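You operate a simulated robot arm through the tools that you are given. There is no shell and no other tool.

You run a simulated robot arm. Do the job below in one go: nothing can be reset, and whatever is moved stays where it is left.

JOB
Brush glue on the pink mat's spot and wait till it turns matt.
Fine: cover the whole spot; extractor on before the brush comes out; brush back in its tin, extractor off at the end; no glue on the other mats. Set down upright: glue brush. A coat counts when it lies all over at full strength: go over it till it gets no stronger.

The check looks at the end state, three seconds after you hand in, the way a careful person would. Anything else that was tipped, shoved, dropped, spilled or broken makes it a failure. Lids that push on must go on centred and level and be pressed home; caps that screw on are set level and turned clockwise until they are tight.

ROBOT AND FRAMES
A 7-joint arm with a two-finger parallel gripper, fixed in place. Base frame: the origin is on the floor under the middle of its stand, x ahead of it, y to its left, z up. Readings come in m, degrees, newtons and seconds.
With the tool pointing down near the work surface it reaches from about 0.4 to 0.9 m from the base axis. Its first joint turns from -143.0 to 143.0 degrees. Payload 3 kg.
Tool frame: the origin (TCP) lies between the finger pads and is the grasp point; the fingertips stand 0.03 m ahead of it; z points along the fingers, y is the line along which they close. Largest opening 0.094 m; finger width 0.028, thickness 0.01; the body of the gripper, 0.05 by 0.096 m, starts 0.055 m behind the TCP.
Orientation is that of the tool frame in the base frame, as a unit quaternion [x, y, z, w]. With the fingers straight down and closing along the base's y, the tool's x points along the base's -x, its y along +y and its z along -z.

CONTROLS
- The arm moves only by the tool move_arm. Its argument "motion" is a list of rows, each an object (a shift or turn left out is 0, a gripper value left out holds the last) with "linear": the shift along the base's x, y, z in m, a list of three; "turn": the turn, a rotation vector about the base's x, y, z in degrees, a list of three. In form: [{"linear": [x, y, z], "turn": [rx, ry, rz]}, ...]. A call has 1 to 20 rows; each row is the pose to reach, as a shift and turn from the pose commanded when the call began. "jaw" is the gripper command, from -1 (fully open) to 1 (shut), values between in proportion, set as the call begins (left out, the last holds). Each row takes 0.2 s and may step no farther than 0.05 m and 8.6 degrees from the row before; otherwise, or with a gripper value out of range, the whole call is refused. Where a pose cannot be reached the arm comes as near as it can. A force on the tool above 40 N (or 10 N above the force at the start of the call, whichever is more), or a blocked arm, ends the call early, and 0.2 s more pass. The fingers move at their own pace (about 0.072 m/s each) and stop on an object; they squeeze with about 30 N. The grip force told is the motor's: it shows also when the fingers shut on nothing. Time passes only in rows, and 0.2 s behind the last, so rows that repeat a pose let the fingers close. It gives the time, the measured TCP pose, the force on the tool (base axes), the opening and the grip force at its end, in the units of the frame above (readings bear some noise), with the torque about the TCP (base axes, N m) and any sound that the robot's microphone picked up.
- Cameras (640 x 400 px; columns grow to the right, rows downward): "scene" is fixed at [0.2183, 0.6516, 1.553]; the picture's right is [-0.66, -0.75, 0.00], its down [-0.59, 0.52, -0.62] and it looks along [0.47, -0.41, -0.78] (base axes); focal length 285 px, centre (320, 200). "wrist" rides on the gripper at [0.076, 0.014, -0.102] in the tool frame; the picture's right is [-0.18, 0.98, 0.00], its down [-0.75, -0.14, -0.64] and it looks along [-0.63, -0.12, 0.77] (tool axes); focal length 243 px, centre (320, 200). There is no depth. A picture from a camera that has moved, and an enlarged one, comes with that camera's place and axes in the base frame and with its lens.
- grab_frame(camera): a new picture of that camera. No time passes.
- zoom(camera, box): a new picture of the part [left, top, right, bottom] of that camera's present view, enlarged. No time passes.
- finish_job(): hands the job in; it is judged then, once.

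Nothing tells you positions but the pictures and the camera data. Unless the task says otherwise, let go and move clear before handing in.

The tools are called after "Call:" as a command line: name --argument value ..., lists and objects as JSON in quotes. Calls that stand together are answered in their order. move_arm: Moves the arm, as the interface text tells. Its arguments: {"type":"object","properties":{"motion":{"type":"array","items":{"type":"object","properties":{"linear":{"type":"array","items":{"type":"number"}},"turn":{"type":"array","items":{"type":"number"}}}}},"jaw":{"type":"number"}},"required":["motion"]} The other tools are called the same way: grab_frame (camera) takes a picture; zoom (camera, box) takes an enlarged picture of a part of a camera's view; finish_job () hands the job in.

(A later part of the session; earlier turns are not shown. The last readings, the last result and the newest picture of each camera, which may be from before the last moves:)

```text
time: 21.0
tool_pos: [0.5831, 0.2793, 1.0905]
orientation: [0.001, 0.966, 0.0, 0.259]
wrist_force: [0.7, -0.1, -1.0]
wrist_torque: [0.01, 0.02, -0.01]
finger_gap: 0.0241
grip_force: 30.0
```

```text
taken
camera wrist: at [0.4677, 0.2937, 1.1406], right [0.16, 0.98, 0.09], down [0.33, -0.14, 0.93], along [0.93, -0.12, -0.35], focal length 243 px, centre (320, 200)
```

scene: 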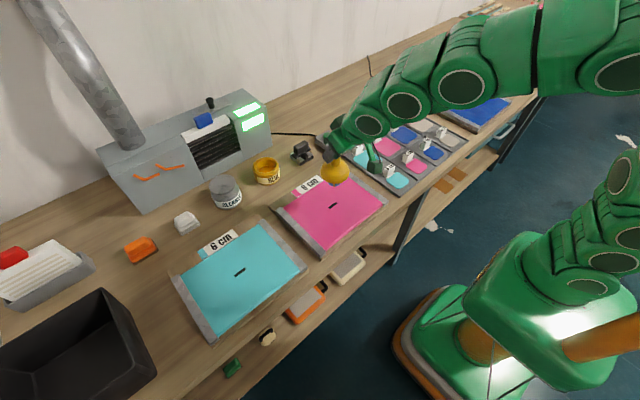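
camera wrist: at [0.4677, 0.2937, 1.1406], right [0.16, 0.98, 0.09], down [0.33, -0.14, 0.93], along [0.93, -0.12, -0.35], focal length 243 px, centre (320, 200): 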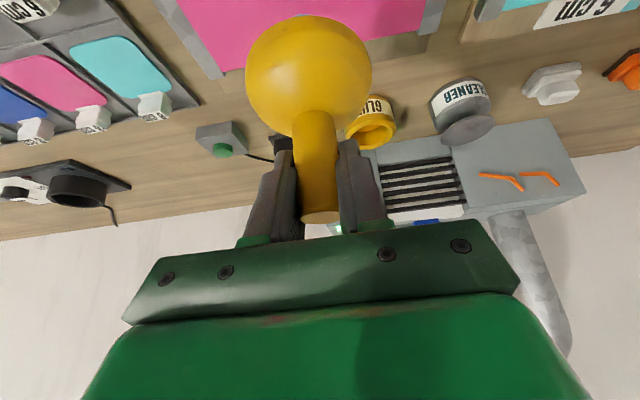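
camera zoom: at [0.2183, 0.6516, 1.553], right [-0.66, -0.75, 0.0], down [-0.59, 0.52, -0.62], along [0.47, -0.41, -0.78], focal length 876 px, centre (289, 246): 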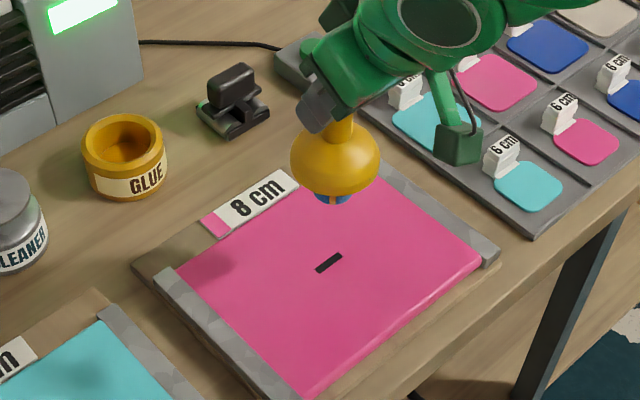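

The brush is upright above the pink mat. I'll zoom in on the brush head to judge its size and tip height before descending.

Call:
zoom --camera "scene" --box '[310, 140, 370, 180]'

Call:
zoom --camera "scene" --box '[300, 180, 370, 230]'

```text
10.00 times, centred on (340, 160) of scene
camera zoom: at [0.2183, 0.6516, 1.553], right [-0.66, -0.75, 0.0], down [-0.59, 0.52, -0.62], along [0.47, -0.41, -0.78], focal length 2846 px, centre (120, 600)
```

zoom: 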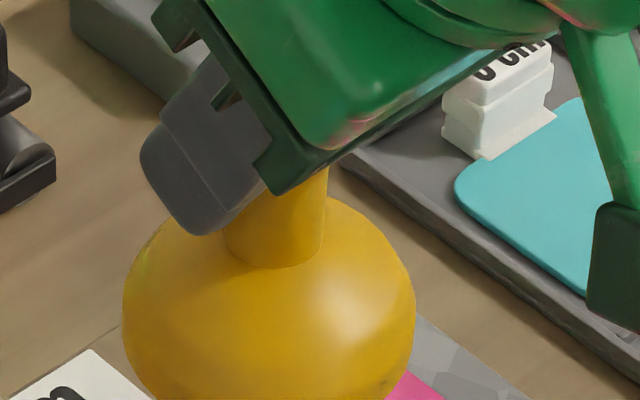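

```text
8.00 times, centred on (335, 205) of scene
camera zoom: at [0.2183, 0.6516, 1.553], right [-0.66, -0.75, 0.0], down [-0.59, 0.52, -0.62], along [0.47, -0.41, -0.78], focal length 2276 px, centre (200, 160)
```

zoom: 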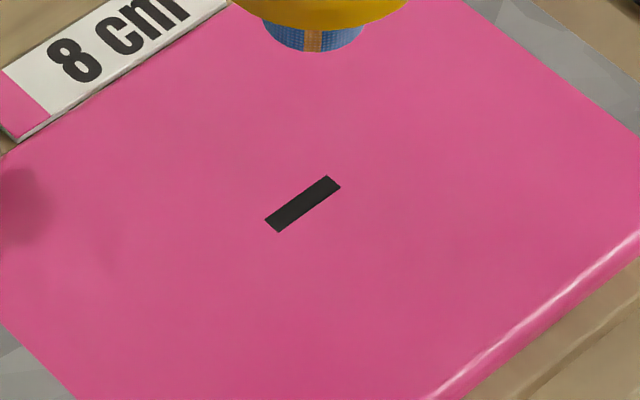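

The brush head is about 31 mm across and its bottom is about 0.11 m below the TCP. I'll come down to just above the mat at the tear.

Call:
move_arm --motion '[{"linear": [0, 0.001, -0.03]}, {"linear": [0, 0.001, -0.06]}, {"linear": [0, 0.001, -0.08]}, {"linear": [0, 0.001, -0.086]}, {"linear": [0, 0.001, -0.086]}]' --jaw 1

Call:
zoom --camera "scene" --box '[290, 160, 380, 230]'

```text
time: 22.2
tool_pos: [0.5814, 0.2809, 1.0025]
orientation: [0.0, 0.966, 0.0, 0.259]
wrist_force: [0.0, 0.0, -0.5]
wrist_torque: [0.0, -0.04, -0.01]
finger_gap: 0.0238
grip_force: 30.0
```

```text
5.71 times, centred on (335, 195) of scene
camera zoom: at [0.2183, 0.6516, 1.553], right [-0.66, -0.75, 0.0], down [-0.59, 0.52, -0.62], along [0.47, -0.41, -0.78], focal length 1626 px, centre (234, 229)
```

zoom: 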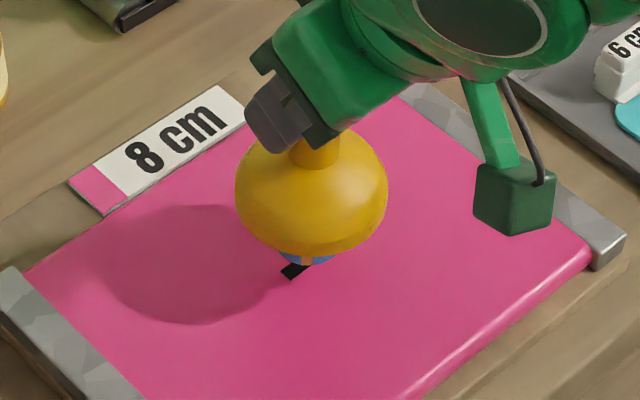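

The tip is within about a centimetre of the mat. I'll lower in 2 mm steps and look for contact force.

Call:
move_arm --motion '[{"linear": [0, 0, -0.002]}, {"linear": [0, 0, -0.004]}, {"linear": [0, 0, -0.006]}]' --jaw 1

Call:
move_arm --motion '[{"linear": [0, 0, -0.002]}, {"linear": [0, 0, -0.003]}]' --jaw 1

Call:
zoom --camera "scene" --box '[290, 160, 380, 230]'

```text
time: 23.0
tool_pos: [0.5832, 0.2806, 0.9972]
orientation: [0.0, 0.966, 0.0, 0.259]
wrist_force: [0.0, -0.5, -1.2]
wrist_torque: [-0.01, 0.02, -0.02]
finger_gap: 0.0238
grip_force: 29.7
```

```text
time: 23.6
tool_pos: [0.5828, 0.2818, 0.9955]
orientation: [0.001, 0.966, 0.0, 0.258]
wrist_force: [-0.7, 0.3, -0.7]
wrist_torque: [0.02, 0.0, -0.01]
finger_gap: 0.0241
grip_force: 30.1
```

```text
5.71 times, centred on (335, 195) of scene
camera zoom: at [0.2183, 0.6516, 1.553], right [-0.66, -0.75, 0.0], down [-0.59, 0.52, -0.62], along [0.47, -0.41, -0.78], focal length 1626 px, centre (234, 229)
```

zoom: 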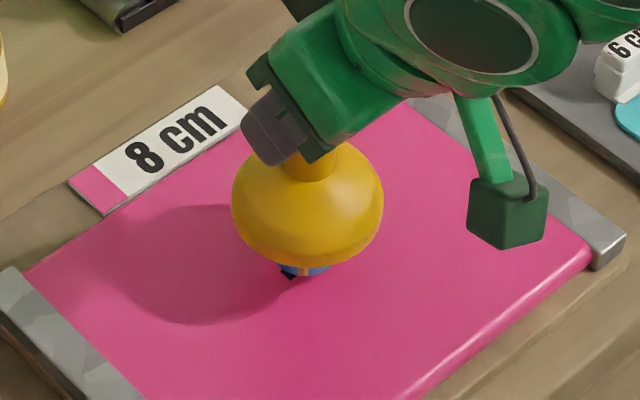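

The brush bottom is now about 0.884, so still a few millimetres above the mat. I'll continue down slowly.

Call:
move_arm --motion '[{"linear": [0, 0, -0.002]}, {"linear": [0, 0, -0.004]}, {"linear": [0, 0, -0.004]}]' --jaw 1

Call:
zoom --camera "scene" --box '[300, 180, 360, 220]'

Call:
move_arm --motion '[{"linear": [0, 0, -0.001]}, {"linear": [0, 0, -0.002]}, {"linear": [0, 0, -0.002]}]' --jaw 1

Call:
zoom --camera "scene" --box '[300, 180, 360, 220]'

```text
time: 24.4
tool_pos: [0.5832, 0.2816, 0.9914]
orientation: [0.0, 0.966, 0.0, 0.258]
wrist_force: [-0.1, 0.0, -1.0]
wrist_torque: [0.03, 0.02, 0.03]
finger_gap: 0.0237
grip_force: 29.5
```

```text
10.00 times, centred on (330, 200) of scene
camera zoom: at [0.2183, 0.6516, 1.553], right [-0.66, -0.75, 0.0], down [-0.59, 0.52, -0.62], along [0.47, -0.41, -0.78], focal length 2846 px, centre (220, 200)
```

zoom: 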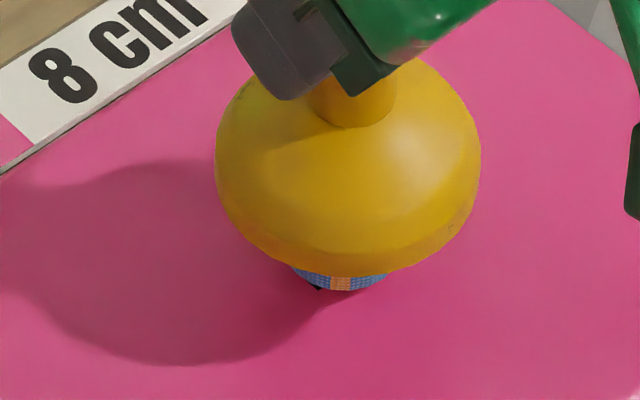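

```text
time: 25.2
tool_pos: [0.5831, 0.2812, 0.9883]
orientation: [0.001, 0.966, 0.0, 0.259]
wrist_force: [0.3, 1.0, 0.1]
wrist_torque: [-0.06, 0.0, -0.01]
finger_gap: 0.0238
grip_force: 30.1
```

```text
10.00 times, centred on (330, 200) of scene
camera zoom: at [0.2183, 0.6516, 1.553], right [-0.66, -0.75, 0.0], down [-0.59, 0.52, -0.62], along [0.47, -0.41, -0.78], focal length 2846 px, centre (220, 200)
```

zoom: 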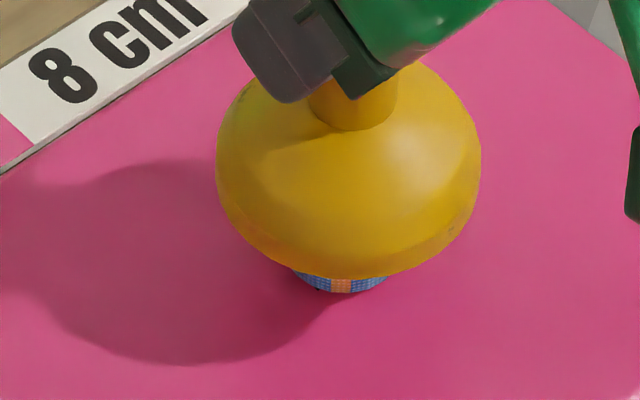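

The vertical force has risen by about 1 N, so contact is just beginning. I'll press 1 mm more to get firm but light contact.

Call:
move_arm --motion '[{"linear": [0, 0, -0.001]}, {"linear": [0, 0, -0.001]}]' --jaw 1

```text
time: 25.8
tool_pos: [0.583, 0.2811, 0.9887]
orientation: [0.001, 0.966, 0.0, 0.259]
wrist_force: [0.3, 0.2, -0.5]
wrist_torque: [0.01, 0.03, 0.01]
finger_gap: 0.0238
grip_force: 29.9
```

Call:
move_arm --motion '[{"linear": [0, 0, -0.001]}, {"linear": [0, 0, -0.001]}]' --jaw 1

Call:
move_arm --motion '[{"linear": [0, 0, -0.001]}, {"linear": [0, 0, -0.001]}]' --jaw 1

Call:
zoom --camera "scene" --box '[300, 180, 360, 220]'

```text
time: 26.4
tool_pos: [0.5823, 0.2814, 0.9874]
orientation: [0.0, 0.966, 0.0, 0.259]
wrist_force: [-0.8, 0.7, -0.5]
wrist_torque: [-0.01, 0.0, 0.03]
finger_gap: 0.0237
grip_force: 29.5
```

```text
time: 27.0
tool_pos: [0.5827, 0.2809, 0.9869]
orientation: [0.0, 0.966, 0.0, 0.259]
wrist_force: [0.2, -0.9, -0.2]
wrist_torque: [-0.02, 0.0, 0.04]
finger_gap: 0.0237
grip_force: 29.8
```

```text
10.00 times, centred on (330, 200) of scene
camera zoom: at [0.2183, 0.6516, 1.553], right [-0.66, -0.75, 0.0], down [-0.59, 0.52, -0.62], along [0.47, -0.41, -0.78], focal length 2846 px, centre (220, 200)
```

zoom: 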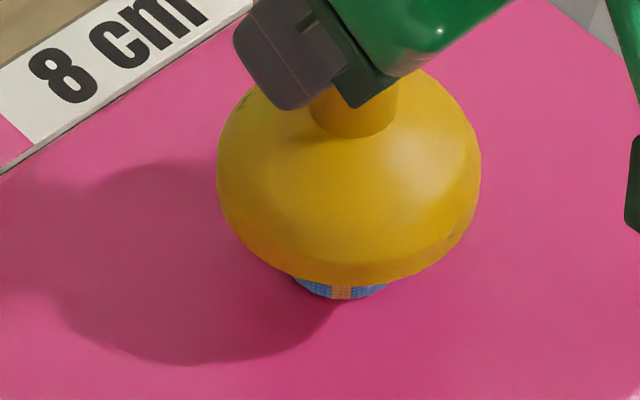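

Call:
move_arm --motion '[{"linear": [0, 0, -0.001]}, {"linear": [0, 0, -0.002]}]' --jaw 1

Call:
zoom --camera "scene" --box '[300, 180, 360, 220]'

```text
time: 27.6
tool_pos: [0.5829, 0.2808, 0.9846]
orientation: [0.0, 0.966, 0.0, 0.259]
wrist_force: [-5.2, -1.5, 13.7]
wrist_torque: [-0.2, 0.71, 0.0]
finger_gap: 0.0237
grip_force: 30.4
```

```text
10.00 times, centred on (330, 200) of scene
camera zoom: at [0.2183, 0.6516, 1.553], right [-0.66, -0.75, 0.0], down [-0.59, 0.52, -0.62], along [0.47, -0.41, -0.78], focal length 2846 px, centre (220, 200)
```

zoom: 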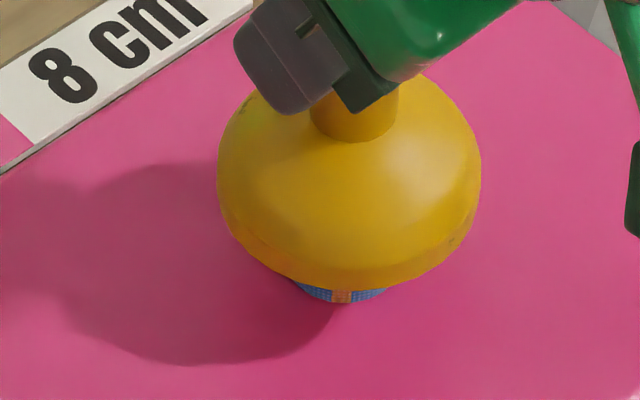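

That is definite contact at 14 N. I'll ease up about 1 mm for a lighter touch before I start brushing.

Call:
move_arm --motion '[{"linear": [0, 0, 0.001]}, {"linear": [0, 0, 0.001]}]' --jaw 1

```text
time: 28.2
tool_pos: [0.583, 0.28, 0.9854]
orientation: [0.001, 0.966, 0.0, 0.259]
wrist_force: [0.0, -0.4, -1.0]
wrist_torque: [0.03, 0.01, 0.01]
finger_gap: 0.0236
grip_force: 29.9
```

Call:
move_arm --motion '[{"linear": [0, 0, -0.0005]}, {"linear": [0, 0, -0.0005]}]' --jaw 1

```text
time: 28.8
tool_pos: [0.5822, 0.2806, 0.9849]
orientation: [0.0, 0.966, 0.001, 0.259]
wrist_force: [-1.1, -0.8, 2.8]
wrist_torque: [-0.04, 0.02, -0.01]
finger_gap: 0.0235
grip_force: 30.1
```

Contact is about 4 N, which is a good brushing pressure. I'll make a short test stroke along x and look at what it leaves.

Call:
move_arm --motion '[{"linear": [0.008, 0, 0]}, {"linear": [0.016, 0, 0]}, {"linear": [0.024, 0, 0]}, {"linear": [0.03, 0, 0]}, {"linear": [0.02, 0, 0]}, {"linear": [0.01, 0, 0]}, {"linear": [0, 0, 0]}, {"linear": [-0.01, 0, 0]}, {"linear": [-0.02, 0, 0]}, {"linear": [-0.03, 0, 0]}]' --jaw 1

Call:
zoom --camera "scene" --box '[290, 160, 380, 230]'

```text
time: 31.0
tool_pos: [0.5522, 0.2816, 0.9841]
orientation: [0.0, 0.966, 0.001, 0.259]
wrist_force: [3.7, 0.0, 13.5]
wrist_torque: [0.02, -0.35, 0.01]
finger_gap: 0.024
grip_force: 30.3
```

```text
5.71 times, centred on (335, 195) of scene
camera zoom: at [0.2183, 0.6516, 1.553], right [-0.66, -0.75, 0.0], down [-0.59, 0.52, -0.62], along [0.47, -0.41, -0.78], focal length 1626 px, centre (234, 229)
```

zoom: 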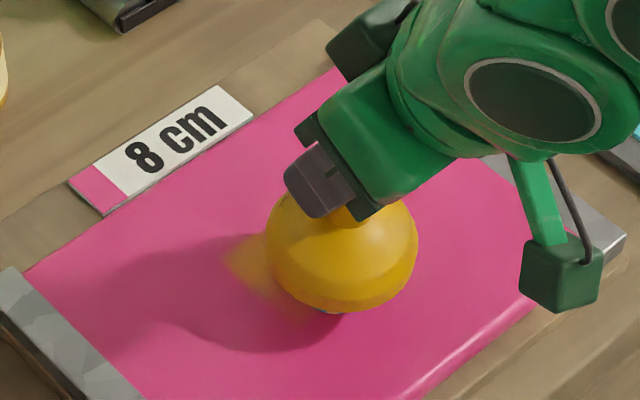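

Glue is going on as a yellow film. I'll brush a full ring of 36 mm radius around the tear, then inner rings and cross strokes.

Call:
move_arm --motion '[{"linear": [-0.006, 0, 0]}, {"linear": [-0.0042, -0.0111, 0]}, {"linear": [0.0009, -0.0212, 0]}, {"linear": [0.0088, -0.0291, 0]}, {"linear": [0.0189, -0.0342, 0]}, {"linear": [0.03, -0.036, 0]}, {"linear": [0.0411, -0.0342, 0]}, {"linear": [0.0512, -0.0291, 0]}, {"linear": [0.0591, -0.0212, 0]}, {"linear": [0.0642, -0.0111, 0]}, {"linear": [0.066, 0, 0]}, {"linear": [0.0642, 0.0111, 0]}, {"linear": [0.0591, 0.0212, 0]}, {"linear": [0.0512, 0.0291, 0]}, {"linear": [0.0411, 0.0342, 0]}, {"linear": [0.03, 0.036, 0]}, {"linear": [0.0189, 0.0342, 0]}, {"linear": [0.0088, 0.0291, 0]}, {"linear": [0.0009, 0.0212, 0]}, {"linear": [-0.0042, 0.0111, 0]}]' --jaw 1

Call:
zoom --camera "scene" --box '[290, 160, 380, 230]'

```text
time: 35.2
tool_pos: [0.5481, 0.2926, 0.9847]
orientation: [0.0, 0.966, 0.0, 0.257]
wrist_force: [-0.9, 0.3, -0.8]
wrist_torque: [0.02, 0.0, -0.02]
finger_gap: 0.0237
grip_force: 29.8
```

```text
5.71 times, centred on (335, 195) of scene
camera zoom: at [0.2183, 0.6516, 1.553], right [-0.66, -0.75, 0.0], down [-0.59, 0.52, -0.62], along [0.47, -0.41, -0.78], focal length 1626 px, centre (234, 229)
```

zoom: 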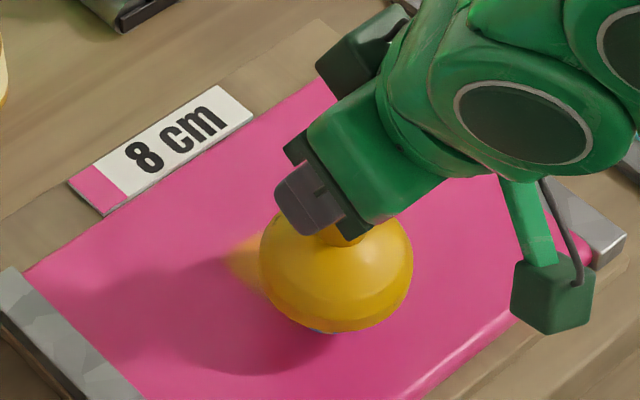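

The ring left no film because contact was lost, with the force back at −0.8 N; the brush has shifted up slightly in the grip. I'll lower in half-millimetre steps to find contact again.

Call:
move_arm --motion '[{"linear": [0, 0, -0.0005]}, {"linear": [0, 0, -0.0005]}]' --jaw 1

Call:
move_arm --motion '[{"linear": [0, 0, -0.0005]}, {"linear": [0, 0, -0.0005]}]' --jaw 1

```text
time: 35.8
tool_pos: [0.5485, 0.2926, 0.9833]
orientation: [0.001, 0.966, -0.001, 0.259]
wrist_force: [0.2, -0.3, -0.2]
wrist_torque: [-0.01, -0.01, -0.02]
finger_gap: 0.0236
grip_force: 30.2
```

```text
time: 36.4
tool_pos: [0.5476, 0.2916, 0.984]
orientation: [0.0, 0.966, -0.001, 0.259]
wrist_force: [-0.1, 0.2, 1.0]
wrist_torque: [-0.01, 0.1, 0.03]
finger_gap: 0.0236
grip_force: 29.8
```

Call:
move_arm --motion '[{"linear": [0, 0, -0.0005]}, {"linear": [0, 0, -0.0005]}]' --jaw 1

Call:
move_arm --motion '[{"linear": [0.0051, -0.0323, 0]}, {"linear": [0.013, -0.0402, 0]}, {"linear": [0.0231, -0.0453, 0]}, {"linear": [0.0342, -0.0471, 0]}, {"linear": [0.0453, -0.0453, 0]}]' --jaw 1

Call:
zoom --camera "scene" --box '[290, 160, 380, 230]'

```text
time: 37.0
tool_pos: [0.549, 0.2923, 0.9832]
orientation: [0.0, 0.966, 0.0, 0.258]
wrist_force: [-0.9, 0.7, 13.0]
wrist_torque: [0.05, 0.24, 0.0]
finger_gap: 0.024
grip_force: 29.8
```

```text
time: 38.2
tool_pos: [0.5922, 0.2458, 0.9839]
orientation: [0.0, 0.966, 0.0, 0.259]
wrist_force: [-9.3, -0.8, 14.6]
wrist_torque: [-0.07, 1.01, 0.0]
finger_gap: 0.0237
grip_force: 29.6
```

```text
5.71 times, centred on (335, 195) of scene
camera zoom: at [0.2183, 0.6516, 1.553], right [-0.66, -0.75, 0.0], down [-0.59, 0.52, -0.62], along [0.47, -0.41, -0.78], focal length 1626 px, centre (234, 229)
```

zoom: 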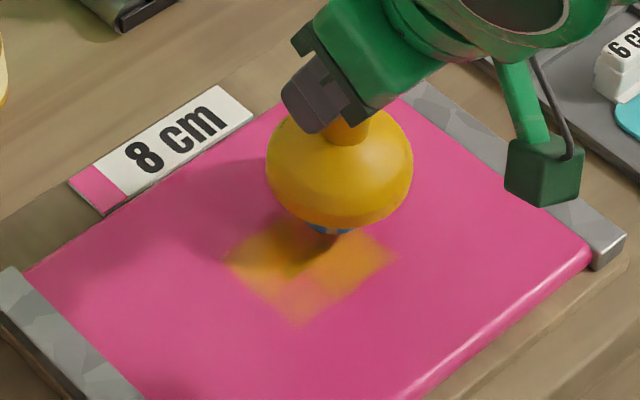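

The film shows in a square patch around the tear, so brushing works at this pressure. I'll ease up 0.4 mm and run a raster with strokes along y, which the grip supports best.

Call:
move_arm --motion '[{"linear": [0.0249, -0.0018, 0.0004]}, {"linear": [0.0249, 0.0222, 0.0004]}, {"linear": [0.0249, 0.0462, 0.0004]}, {"linear": [0.0249, 0.0702, 0.0004]}, {"linear": [0.0129, 0.0702, 0.0004]}, {"linear": [0.0129, 0.0462, 0.0004]}, {"linear": [0.0129, 0.0222, 0.0004]}, {"linear": [0.0129, -0.0018, 0.0004]}, {"linear": [0.0009, -0.0018, 0.0004]}, {"linear": [0.0009, 0.0222, 0.0004]}, {"linear": [0.0009, 0.0462, 0.0004]}, {"linear": [0.0009, 0.0702, 0.0004]}, {"linear": [-0.0111, 0.0702, 0.0004]}, {"linear": [-0.0111, 0.0462, 0.0004]}, {"linear": [-0.0111, 0.0222, 0.0004]}, {"linear": [-0.0111, -0.0018, 0.0004]}, {"linear": [-0.0231, -0.0018, 0.0004]}, {"linear": [-0.0231, 0.0222, 0.0004]}, {"linear": [-0.0231, 0.0462, 0.0004]}, {"linear": [-0.0231, 0.0702, 0.0004]}]' --jaw 1

Call:
zoom --camera "scene" --box '[290, 160, 380, 230]'

Call:
grab_frame --camera "wrist"

```text
time: 42.4
tool_pos: [0.5707, 0.3174, 0.9828]
orientation: [0.001, 0.966, 0.0, 0.259]
wrist_force: [0.3, -2.3, 6.6]
wrist_torque: [-0.23, 0.03, 0.04]
finger_gap: 0.024
grip_force: 29.8
```

```text
5.71 times, centred on (335, 195) of scene
camera zoom: at [0.2183, 0.6516, 1.553], right [-0.66, -0.75, 0.0], down [-0.59, 0.52, -0.62], along [0.47, -0.41, -0.78], focal length 1626 px, centre (234, 229)
```

zoom: 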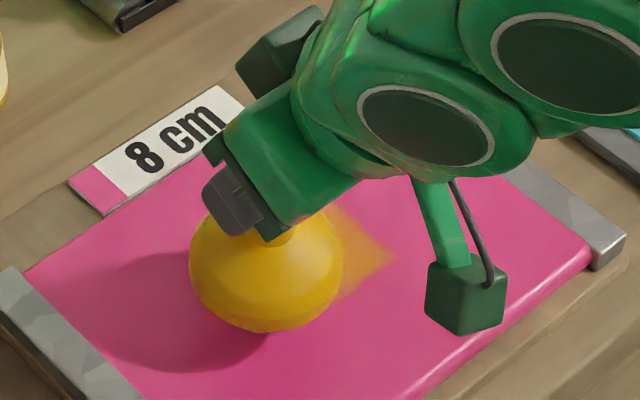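

```text
taken
camera wrist: at [0.4551, 0.332, 1.0347], right [0.16, 0.98, 0.09], down [0.33, -0.14, 0.93], along [0.93, -0.12, -0.35], focal length 243 px, centre (320, 200)
```

wrist: 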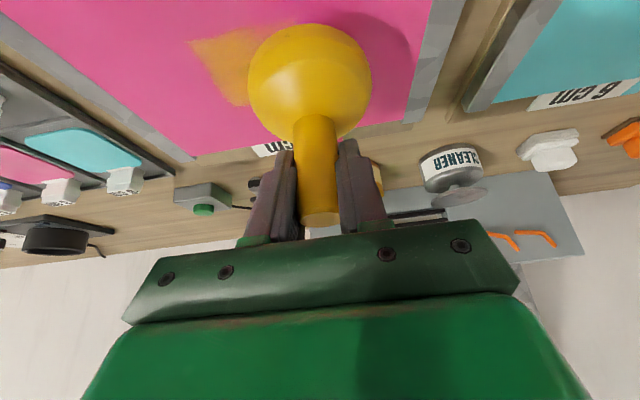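

The film is building up evenly and the brush is still upright. I'll continue the raster over the near side and start a second pass between the first lines.

Call:
move_arm --motion '[{"linear": [-0.012, 0, 0]}, {"linear": [-0.012, -0.024, 0]}, {"linear": [-0.012, -0.048, 0]}, {"linear": [-0.012, -0.072, 0]}, {"linear": [-0.024, -0.072, 0]}, {"linear": [-0.024, -0.048, 0]}, {"linear": [-0.024, -0.024, 0]}, {"linear": [-0.024, 0, 0]}, {"linear": [-0.006, 0, 0]}, {"linear": [-0.006, -0.024, 0]}, {"linear": [-0.006, -0.048, 0]}, {"linear": [-0.006, -0.072, 0]}, {"linear": [0.006, -0.072, 0]}, {"linear": [0.006, -0.048, 0]}, {"linear": [0.006, -0.024, 0]}, {"linear": [0.006, 0, 0]}, {"linear": [0.018, 0, 0]}, {"linear": [0.018, -0.024, 0]}, {"linear": [0.018, -0.048, 0]}, {"linear": [0.018, -0.072, 0]}]' --jaw 1

Call:
zoom --camera "scene" --box '[290, 160, 380, 230]'

```text
time: 46.6
tool_pos: [0.5891, 0.2459, 0.9824]
orientation: [0.001, 0.965, 0.0, 0.26]
wrist_force: [1.8, 8.4, 22.8]
wrist_torque: [0.82, -0.01, -0.04]
finger_gap: 0.0238
grip_force: 30.4
```

```text
5.71 times, centred on (335, 195) of scene
camera zoom: at [0.2183, 0.6516, 1.553], right [-0.66, -0.75, 0.0], down [-0.59, 0.52, -0.62], along [0.47, -0.41, -0.78], focal length 1626 px, centre (234, 229)
```

zoom: 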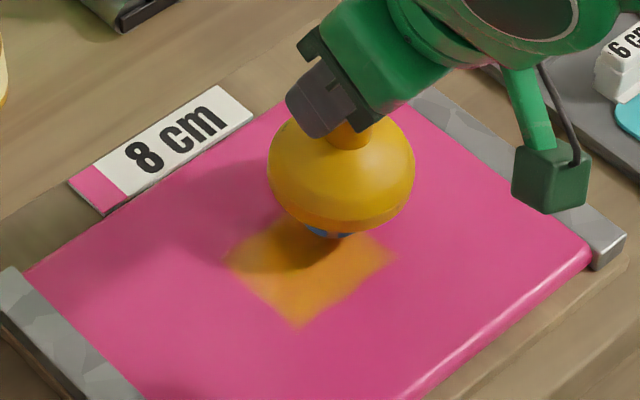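

The film stays within a square around the tear and is deepening. Force is 23 N on this side, so I'll ease up half a millimetre and go over the far half again.

Call:
move_arm --motion '[{"linear": [0.012, 0, 0.0005]}, {"linear": [0.012, 0.024, 0.0005]}, {"linear": [0.012, 0.048, 0.0005]}, {"linear": [0.012, 0.072, 0.0005]}, {"linear": [0.024, 0.072, 0.0005]}, {"linear": [0.024, 0.048, 0.0005]}, {"linear": [0.024, 0.024, 0.0005]}, {"linear": [0.024, 0, 0.0005]}, {"linear": [0.03, 0, 0.0005]}, {"linear": [0.03, 0.024, 0.0005]}, {"linear": [0.03, 0.048, 0.0005]}, {"linear": [0.03, 0.072, 0.0005]}, {"linear": [0.018, 0.072, 0.0005]}, {"linear": [0.018, 0.048, 0.0005]}, {"linear": [0.018, 0.024, 0.0005]}, {"linear": [0.018, 0, 0.0005]}, {"linear": [0.006, 0, 0.0005]}, {"linear": [0.006, 0.024, 0.0005]}, {"linear": [0.006, 0.048, 0.0005]}, {"linear": [0.006, 0.072, 0.0005]}]' --jaw 1

Call:
move_arm --motion '[{"linear": [0, 0, 0.02]}, {"linear": [0, 0, 0.05]}, {"linear": [0.02, 0.02, 0.08]}, {"linear": [0.05, 0.03, 0.1]}, {"linear": [0.08, 0.03, 0.12]}]' --jaw 1

Call:
grab_frame --camera "scene"

Call:
zoom --camera "scene" --box '[300, 180, 370, 230]'

```text
time: 50.8
tool_pos: [0.595, 0.3172, 0.9824]
orientation: [0.0, 0.966, -0.001, 0.258]
wrist_force: [-0.1, 0.0, -1.0]
wrist_torque: [-0.04, -0.02, 0.03]
finger_gap: 0.0241
grip_force: 30.1
```

```text
time: 52.0
tool_pos: [0.6734, 0.3471, 1.1036]
orientation: [0.0, 0.966, 0.0, 0.258]
wrist_force: [0.1, 0.3, -1.1]
wrist_torque: [0.01, -0.01, 0.02]
finger_gap: 0.024
grip_force: 30.1
```

```text
taken
```

scene: 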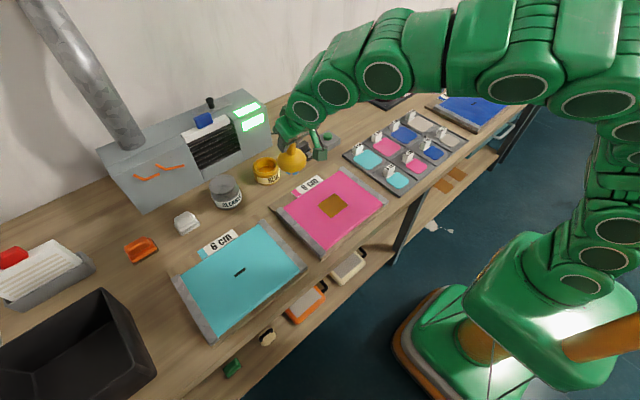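

```text
8.00 times, centred on (335, 205) of scene
camera zoom: at [0.2183, 0.6516, 1.553], right [-0.66, -0.75, 0.0], down [-0.59, 0.52, -0.62], along [0.47, -0.41, -0.78], focal length 2276 px, centre (200, 160)
```

zoom: 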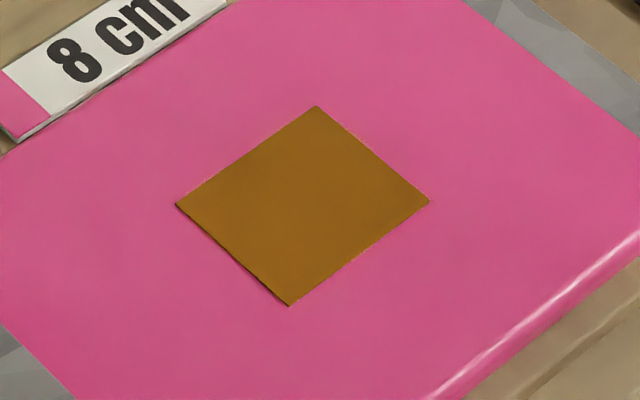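

The whole square spot is now an even gold-brown. To be sure it is at full strength, I'll go back down for another full pass and compare the colour.

Call:
move_arm --motion '[{"linear": [-0.03, -0.015, -0.03]}, {"linear": [-0.056, -0.03, -0.065]}, {"linear": [-0.056, -0.03, -0.1]}, {"linear": [-0.056, -0.03, -0.117]}, {"linear": [-0.056, -0.03, -0.12]}, {"linear": [-0.056, -0.03, -0.1206]}]' --jaw 1

Call:
move_arm --motion '[{"linear": [0, 0, -0.0005]}, {"linear": [0, 0, -0.0005]}]' --jaw 1

```text
time: 53.4
tool_pos: [0.6161, 0.3165, 0.9831]
orientation: [0.0, 0.966, 0.0, 0.259]
wrist_force: [-0.2, 1.0, -1.1]
wrist_torque: [-0.01, 0.01, 0.0]
finger_gap: 0.0242
grip_force: 30.2
```

```text
time: 54.0
tool_pos: [0.6173, 0.3174, 0.9825]
orientation: [-0.001, 0.966, 0.0, 0.259]
wrist_force: [-3.0, -0.8, 9.0]
wrist_torque: [-0.04, 0.36, 0.0]
finger_gap: 0.024
grip_force: 29.5
```

Call:
move_arm --motion '[{"linear": [0, -0.024, 0]}, {"linear": [0, -0.048, 0]}, {"linear": [0, -0.072, 0]}, {"linear": [-0.012, -0.072, 0]}, {"linear": [-0.012, -0.048, 0]}, {"linear": [-0.012, -0.024, 0]}, {"linear": [-0.012, 0, 0]}, {"linear": [-0.024, 0, 0]}, {"linear": [-0.024, -0.024, 0]}, {"linear": [-0.024, -0.048, 0]}, {"linear": [-0.024, -0.072, 0]}, {"linear": [-0.036, -0.072, 0]}, {"linear": [-0.036, -0.048, 0]}, {"linear": [-0.036, -0.024, 0]}, {"linear": [-0.036, 0, 0]}, {"linear": [-0.048, 0, 0]}, {"linear": [-0.048, -0.024, 0]}, {"linear": [-0.048, -0.048, 0]}, {"linear": [-0.048, -0.072, 0]}]' --jaw 1

Call:
move_arm --motion '[{"linear": [-0.012, 0, 0]}, {"linear": [-0.012, 0.024, 0]}, {"linear": [-0.012, 0.048, 0]}, {"linear": [-0.012, 0.072, 0]}, {"linear": [-0.024, 0.072, 0]}, {"linear": [-0.024, 0.048, 0]}, {"linear": [-0.024, 0.024, 0]}, {"linear": [-0.024, 0, 0]}, {"linear": [-0.006, 0, 0]}, {"linear": [-0.006, 0.024, 0]}, {"linear": [-0.006, 0.048, 0]}, {"linear": [-0.006, 0.072, 0]}, {"linear": [0.006, 0.072, 0]}, {"linear": [0.006, 0.048, 0]}, {"linear": [0.006, 0.024, 0]}, {"linear": [0.006, 0, 0]}, {"linear": [0.018, 0, 0]}, {"linear": [0.018, 0.024, 0]}, {"linear": [0.018, 0.048, 0]}, {"linear": [0.018, 0.072, 0]}]' --jaw 1

Call:
zoom --camera "scene" --box '[290, 160, 380, 230]'

```text
time: 58.0
tool_pos: [0.5705, 0.2461, 0.9825]
orientation: [0.0, 0.966, -0.001, 0.258]
wrist_force: [0.0, 1.5, 2.1]
wrist_torque: [0.09, -0.02, 0.0]
finger_gap: 0.0239
grip_force: 29.7
```

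```text
time: 62.2
tool_pos: [0.5884, 0.3175, 0.983]
orientation: [0.0, 0.966, -0.001, 0.26]
wrist_force: [2.3, -9.7, 21.1]
wrist_torque: [-0.88, 0.02, 0.08]
finger_gap: 0.0243
grip_force: 29.7
```

```text
5.71 times, centred on (335, 195) of scene
camera zoom: at [0.2183, 0.6516, 1.553], right [-0.66, -0.75, 0.0], down [-0.59, 0.52, -0.62], along [0.47, -0.41, -0.78], focal length 1626 px, centre (234, 229)
```

zoom: 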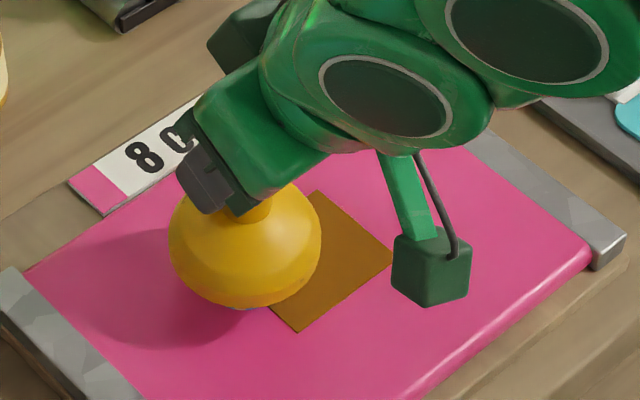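

Call:
move_arm --motion '[{"linear": [0.012, 0, 0.0003]}, {"linear": [0.012, -0.024, 0.0003]}, {"linear": [0.012, -0.048, 0.0003]}, {"linear": [0.012, -0.072, 0.0003]}, {"linear": [0.024, -0.072, 0.0003]}, {"linear": [0.024, -0.048, 0.0003]}, {"linear": [0.024, -0.024, 0.0003]}, {"linear": [0.024, 0, 0.0003]}, {"linear": [0.018, 0, 0.0003]}, {"linear": [0.018, -0.036, 0.0003]}, {"linear": [0.018, -0.036, 0.0003]}]' --jaw 1

Call:
move_arm --motion '[{"linear": [0, 0, 0.02]}, {"linear": [0, 0, 0.05]}, {"linear": [0.02, 0.04, 0.08]}, {"linear": [0.04, 0.06, 0.1]}, {"linear": [0.07, 0.066, 0.12]}]' --jaw 1

Call:
grab_frame --camera "scene"

Call:
zoom --camera "scene" --box '[300, 180, 370, 230]'

```text
time: 64.6
tool_pos: [0.6069, 0.2822, 0.9811]
orientation: [0.0, 0.966, 0.0, 0.259]
wrist_force: [-0.3, 0.2, 4.5]
wrist_torque: [0.06, 0.07, -0.01]
finger_gap: 0.0238
grip_force: 30.3
```

```text
refused: row 3 steps farther than a row can; nothing moved
```

```text
taken
```

scene: 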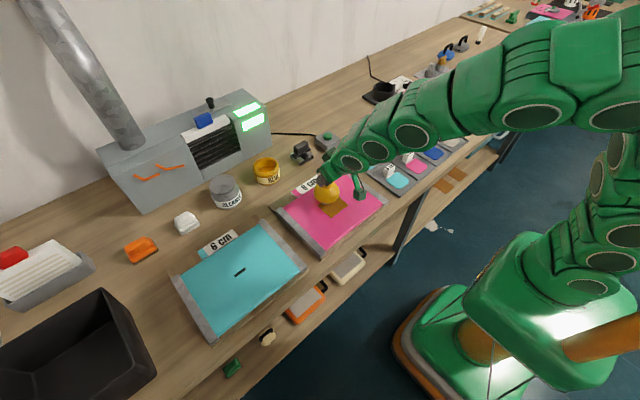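

```text
8.00 times, centred on (335, 205) of scene
camera zoom: at [0.2183, 0.6516, 1.553], right [-0.66, -0.75, 0.0], down [-0.59, 0.52, -0.62], along [0.47, -0.41, -0.78], focal length 2276 px, centre (200, 160)
```

zoom: 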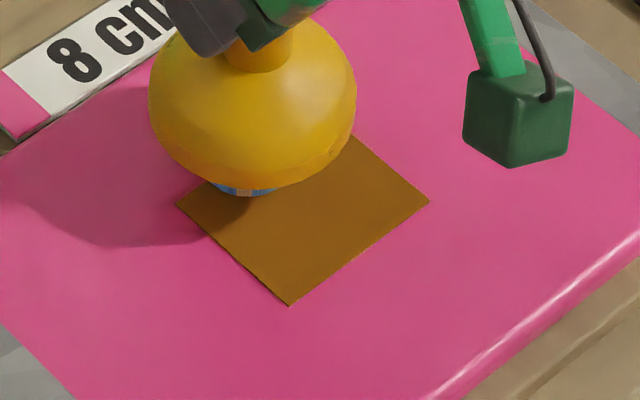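

The colour looks the same as after the earlier pass. My lift was refused for an oversized step, so I'll redo it with smaller steps, moving up and toward the tin.

Call:
move_arm --motion '[{"linear": [0, 0, 0.02]}, {"linear": [0, 0, 0.05]}, {"linear": [0.015, 0.01, 0.085]}, {"linear": [0.04, 0.02, 0.107]}, {"linear": [0.075, 0.03, 0.107]}]' --jaw 1

Call:
zoom --camera "scene" --box '[300, 180, 370, 230]'

Call:
zoom --camera "scene" --box '[220, 100, 390, 230]'

```text
time: 65.8
tool_pos: [0.6806, 0.3125, 1.0874]
orientation: [0.0, 0.966, 0.0, 0.259]
wrist_force: [0.2, 0.8, -0.5]
wrist_torque: [-0.01, 0.03, -0.01]
finger_gap: 0.0239
grip_force: 30.2
```

```text
8.00 times, centred on (335, 205) of scene
camera zoom: at [0.2183, 0.6516, 1.553], right [-0.66, -0.75, 0.0], down [-0.59, 0.52, -0.62], along [0.47, -0.41, -0.78], focal length 2276 px, centre (200, 160)
```

zoom: 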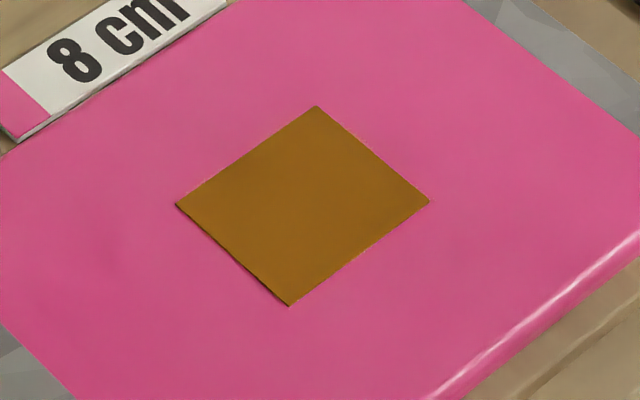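

```text
3.08 times, centred on (305, 165) of scene
camera zoom: at [0.2183, 0.6516, 1.553], right [-0.66, -0.75, 0.0], down [-0.59, 0.52, -0.62], along [0.47, -0.41, -0.78], focal length 876 px, centre (366, 308)
```

zoom: 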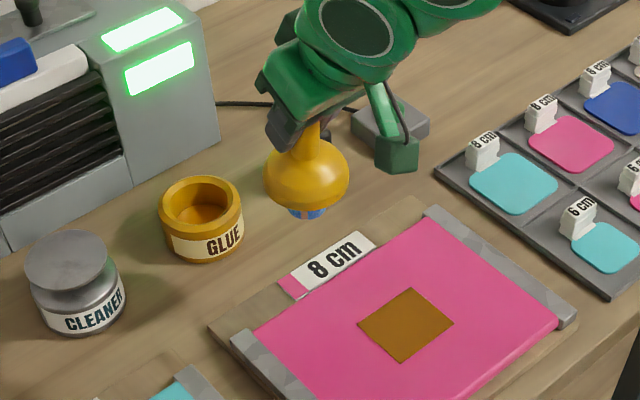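

The second pass left the colour unchanged, so the coat is at full strength over the whole spot. Next I'll carry the brush back above the tin and check its alignment.

Call:
move_arm --motion '[{"linear": [0.035, 0.008, 0]}, {"linear": [0.07, 0.016, 0]}, {"linear": [0.105, 0.024, -0.01]}, {"linear": [0.13, 0.029, -0.02]}, {"linear": [0.1495, 0.0335, -0.026]}, {"linear": [0.1495, 0.0335, -0.026]}]' --jaw 1

Call:
zoom --camera "scene" --box '[225, 120, 305, 195]'

Call:
grab_frame --camera "wrist"

```text
time: 67.2
tool_pos: [0.8322, 0.3451, 1.0635]
orientation: [0.0, 0.966, -0.001, 0.259]
wrist_force: [0.2, 0.9, 0.0]
wrist_torque: [0.0, 0.01, -0.01]
finger_gap: 0.024
grip_force: 29.3
```

```text
5.33 times, centred on (265, 158) of scene
camera zoom: at [0.2183, 0.6516, 1.553], right [-0.66, -0.75, 0.0], down [-0.59, 0.52, -0.62], along [0.47, -0.41, -0.78], focal length 1518 px, centre (613, 427)
```

zoom: 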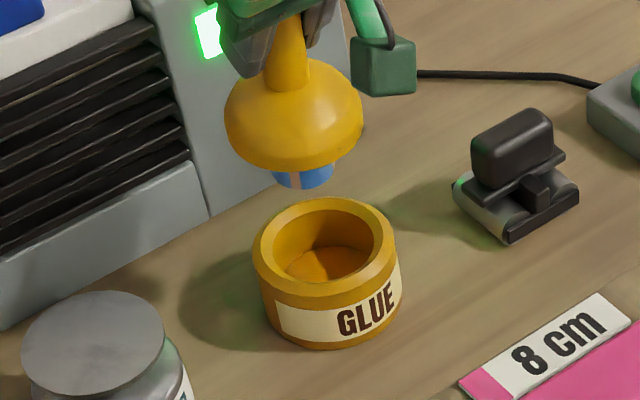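

```text
taken
camera wrist: at [0.7167, 0.3596, 1.1144], right [0.16, 0.98, 0.09], down [0.33, -0.14, 0.93], along [0.93, -0.12, -0.35], focal length 243 px, centre (320, 200)
```

wrist: 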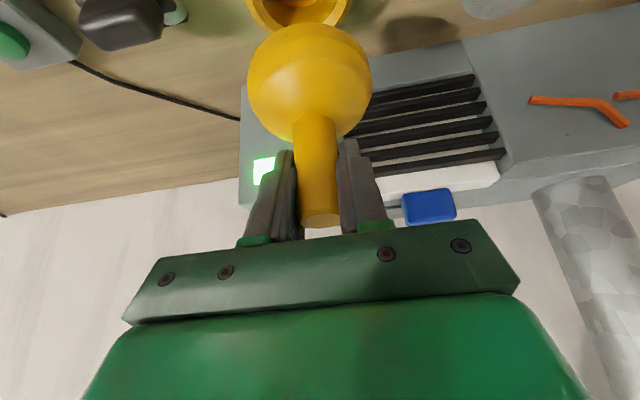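

The brush has slid and perhaps tilted slightly in the grip. I'll repeat the same zooms I took just after the lift to measure how much.

Call:
zoom --camera "wrist" --box '[200, 0, 440, 250]'

Call:
zoom --camera "scene" --box '[245, 110, 295, 170]'

```text
1.60 times, centred on (320, 125) of wrist
camera zoom: at [0.7167, 0.3596, 1.1144], right [0.16, 0.98, 0.09], down [0.33, -0.14, 0.93], along [0.93, -0.12, -0.35], focal length 388 px, centre (320, 320)
```

zoom: 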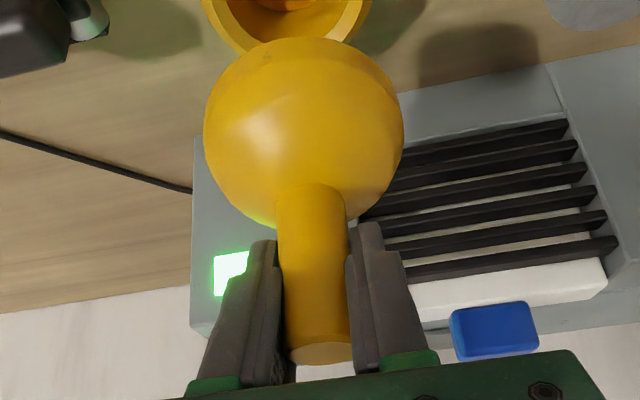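

```text
6.67 times, centred on (270, 140) of scene
camera zoom: at [0.2183, 0.6516, 1.553], right [-0.66, -0.75, 0.0], down [-0.59, 0.52, -0.62], along [0.47, -0.41, -0.78], focal length 1897 px, centre (653, 600)
```

zoom: 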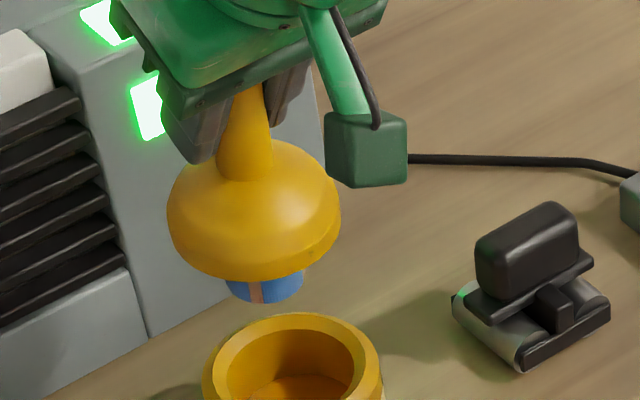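

Compared with just after the lift, the brush has slid up about 2 mm in the grip and tipped about 2.5°, with the tip outward in +x. I'll turn the tool back 2.5° and drop to the matching height to compare with the earlier picture.

Call:
move_arm --motion '[{"linear": [0, 0, -0.003], "turn": [0, 1.2, 0]}, {"linear": [0, 0, -0.0064], "turn": [0, 2.5, 0]}, {"linear": [0, 0, -0.0064], "turn": [0, 2.5, 0]}]' --jaw 1

Call:
zoom --camera "scene" --box '[225, 120, 305, 195]'

Call:
zoom --camera "wrist" --box '[200, 0, 440, 250]'

```text
time: 68.0
tool_pos: [0.8318, 0.3447, 1.056]
orientation: [0.0, 0.972, 0.0, 0.237]
wrist_force: [-0.2, -0.1, -0.2]
wrist_torque: [0.03, 0.02, -0.01]
finger_gap: 0.0237
grip_force: 29.8
```

```text
5.33 times, centred on (265, 158) of scene
camera zoom: at [0.2183, 0.6516, 1.553], right [-0.66, -0.75, 0.0], down [-0.59, 0.52, -0.62], along [0.47, -0.41, -0.78], focal length 1518 px, centre (613, 427)
```

zoom: 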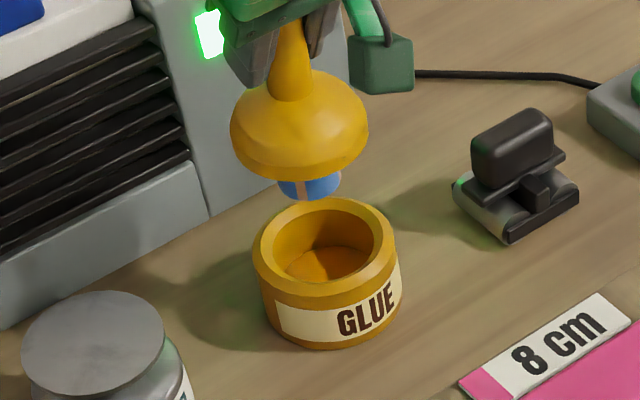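

```text
1.60 times, centred on (320, 125) of wrist
camera zoom: at [0.7189, 0.3592, 1.1133], right [0.16, 0.98, 0.08], down [0.37, -0.14, 0.92], along [0.91, -0.12, -0.39], focal length 388 px, centre (320, 320)
```

zoom: 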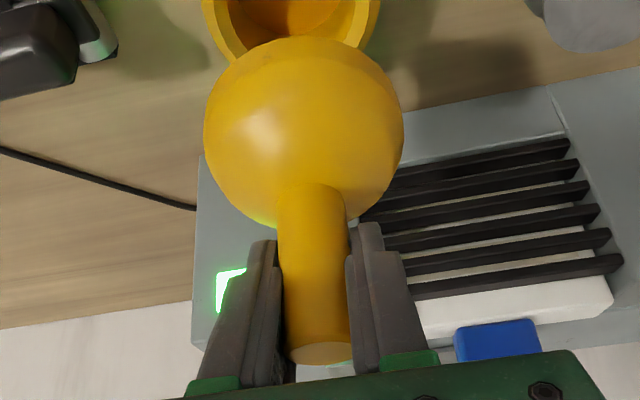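

The view now matches the earlier picture of the brush straight above the tin to within a pixel or two. I'll lower it most of the way in and check.

Call:
move_arm --motion '[{"linear": [0, 0, -0.012]}, {"linear": [0, 0, -0.024]}, {"linear": [0, 0, -0.036]}, {"linear": [0, 0, -0.048]}, {"linear": [0, 0, -0.06]}]' --jaw 1

Call:
zoom --camera "scene" --box '[225, 120, 305, 195]'

Call:
zoom --camera "wrist" --box '[200, 0, 440, 250]'

```text
time: 69.2
tool_pos: [0.8304, 0.3445, 0.997]
orientation: [0.0, 0.971, 0.0, 0.238]
wrist_force: [-0.1, -0.6, 0.1]
wrist_torque: [-0.02, 0.01, -0.01]
finger_gap: 0.0242
grip_force: 30.3
```

```text
5.33 times, centred on (265, 158) of scene
camera zoom: at [0.2183, 0.6516, 1.553], right [-0.66, -0.75, 0.0], down [-0.59, 0.52, -0.62], along [0.47, -0.41, -0.78], focal length 1518 px, centre (613, 427)
```

zoom: 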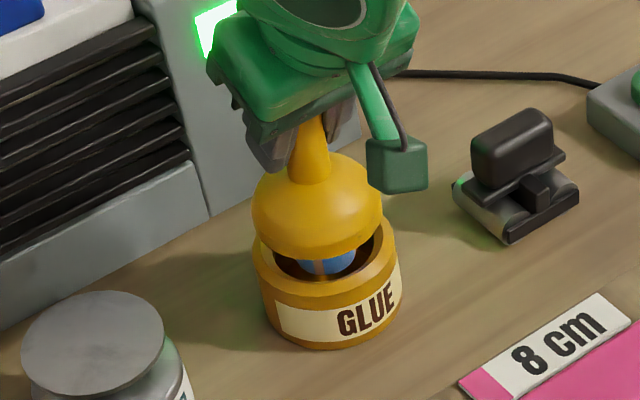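

```text
1.60 times, centred on (320, 125) of wrist
camera zoom: at [0.7182, 0.3589, 1.0533], right [0.16, 0.98, 0.08], down [0.37, -0.14, 0.92], along [0.91, -0.12, -0.39], focal length 388 px, centre (320, 320)
```

zoom: 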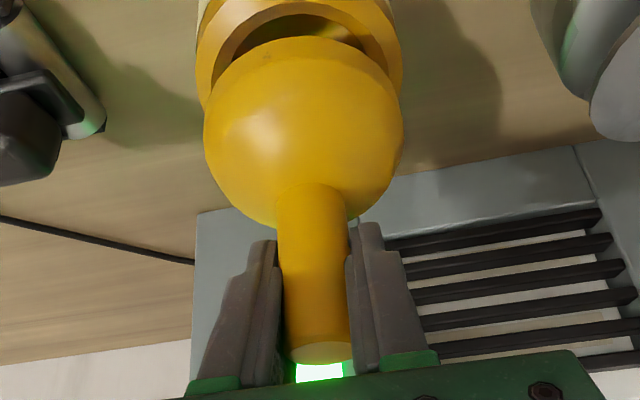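

The bristles are in and everything lines up. I'll continue slowly toward the seat.

Call:
move_arm --motion '[{"linear": [0, 0, -0.006]}, {"linear": [0, 0, -0.012]}, {"linear": [0, 0, -0.018]}, {"linear": [0, 0, -0.021]}]' --jaw 1

Call:
zoom --camera "scene" --box '[225, 120, 305, 195]'

Call:
zoom --camera "wrist" --box '[200, 0, 440, 250]'

```text
time: 70.2
tool_pos: [0.832, 0.3445, 0.9751]
orientation: [-0.001, 0.971, 0.0, 0.238]
wrist_force: [0.5, -0.7, -0.3]
wrist_torque: [0.03, -0.02, 0.01]
finger_gap: 0.0241
grip_force: 29.9
```

```text
5.33 times, centred on (265, 158) of scene
camera zoom: at [0.2183, 0.6516, 1.553], right [-0.66, -0.75, 0.0], down [-0.59, 0.52, -0.62], along [0.47, -0.41, -0.78], focal length 1518 px, centre (613, 427)
```

zoom: 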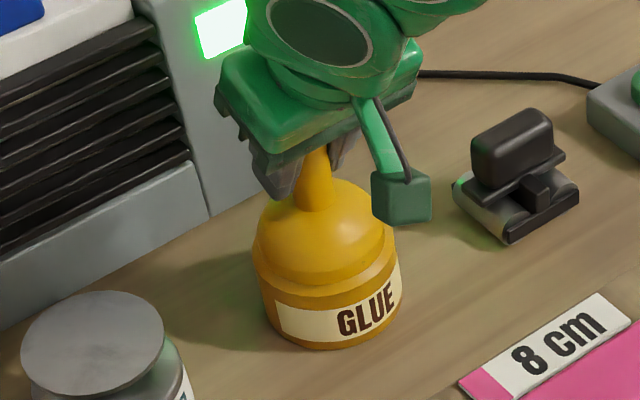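

```text
1.60 times, centred on (320, 125) of wrist
camera zoom: at [0.7186, 0.3592, 1.0324], right [0.16, 0.98, 0.08], down [0.37, -0.14, 0.92], along [0.91, -0.12, -0.39], focal length 388 px, centre (320, 320)
```

zoom: 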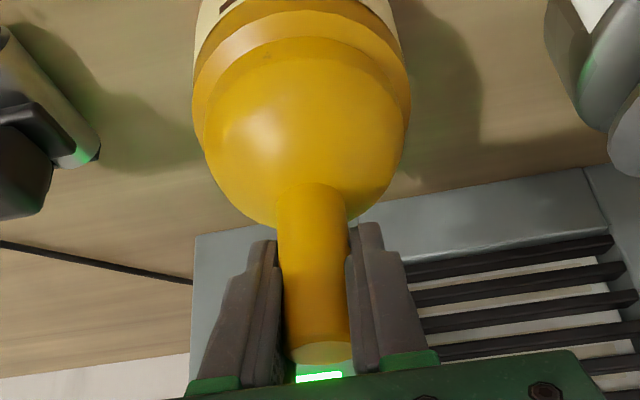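

About 5 mm remain. I'll go down in 1–2 mm steps, watching the force.

Call:
move_arm --motion '[{"linear": [0, 0, -0.0015]}, {"linear": [0, 0, -0.003]}, {"linear": [0, 0, -0.003]}]' --jaw 1

Call:
move_arm --motion '[{"linear": [0, 0, -0.001]}, {"linear": [0, 0, -0.0015]}]' --jaw 1

Call:
zoom --camera "scene" --box '[225, 120, 305, 195]'

```text
time: 71.0
tool_pos: [0.8306, 0.3444, 0.9726]
orientation: [0.0, 0.971, 0.0, 0.237]
wrist_force: [0.2, -0.4, -0.4]
wrist_torque: [0.03, -0.02, 0.0]
finger_gap: 0.0239
grip_force: 29.5
```

```text
time: 71.6
tool_pos: [0.8314, 0.344, 0.972]
orientation: [0.0, 0.971, 0.001, 0.239]
wrist_force: [2.2, 1.5, 8.0]
wrist_torque: [0.08, -0.16, -0.04]
finger_gap: 0.0239
grip_force: 29.7
```

```text
5.33 times, centred on (265, 158) of scene
camera zoom: at [0.2183, 0.6516, 1.553], right [-0.66, -0.75, 0.0], down [-0.59, 0.52, -0.62], along [0.47, -0.41, -0.78], focal length 1518 px, centre (613, 427)
```

zoom: 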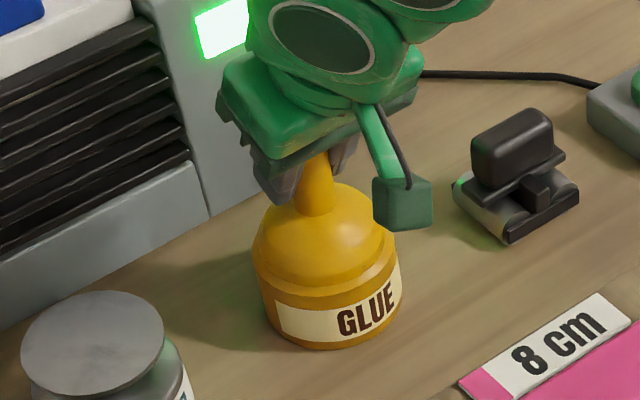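

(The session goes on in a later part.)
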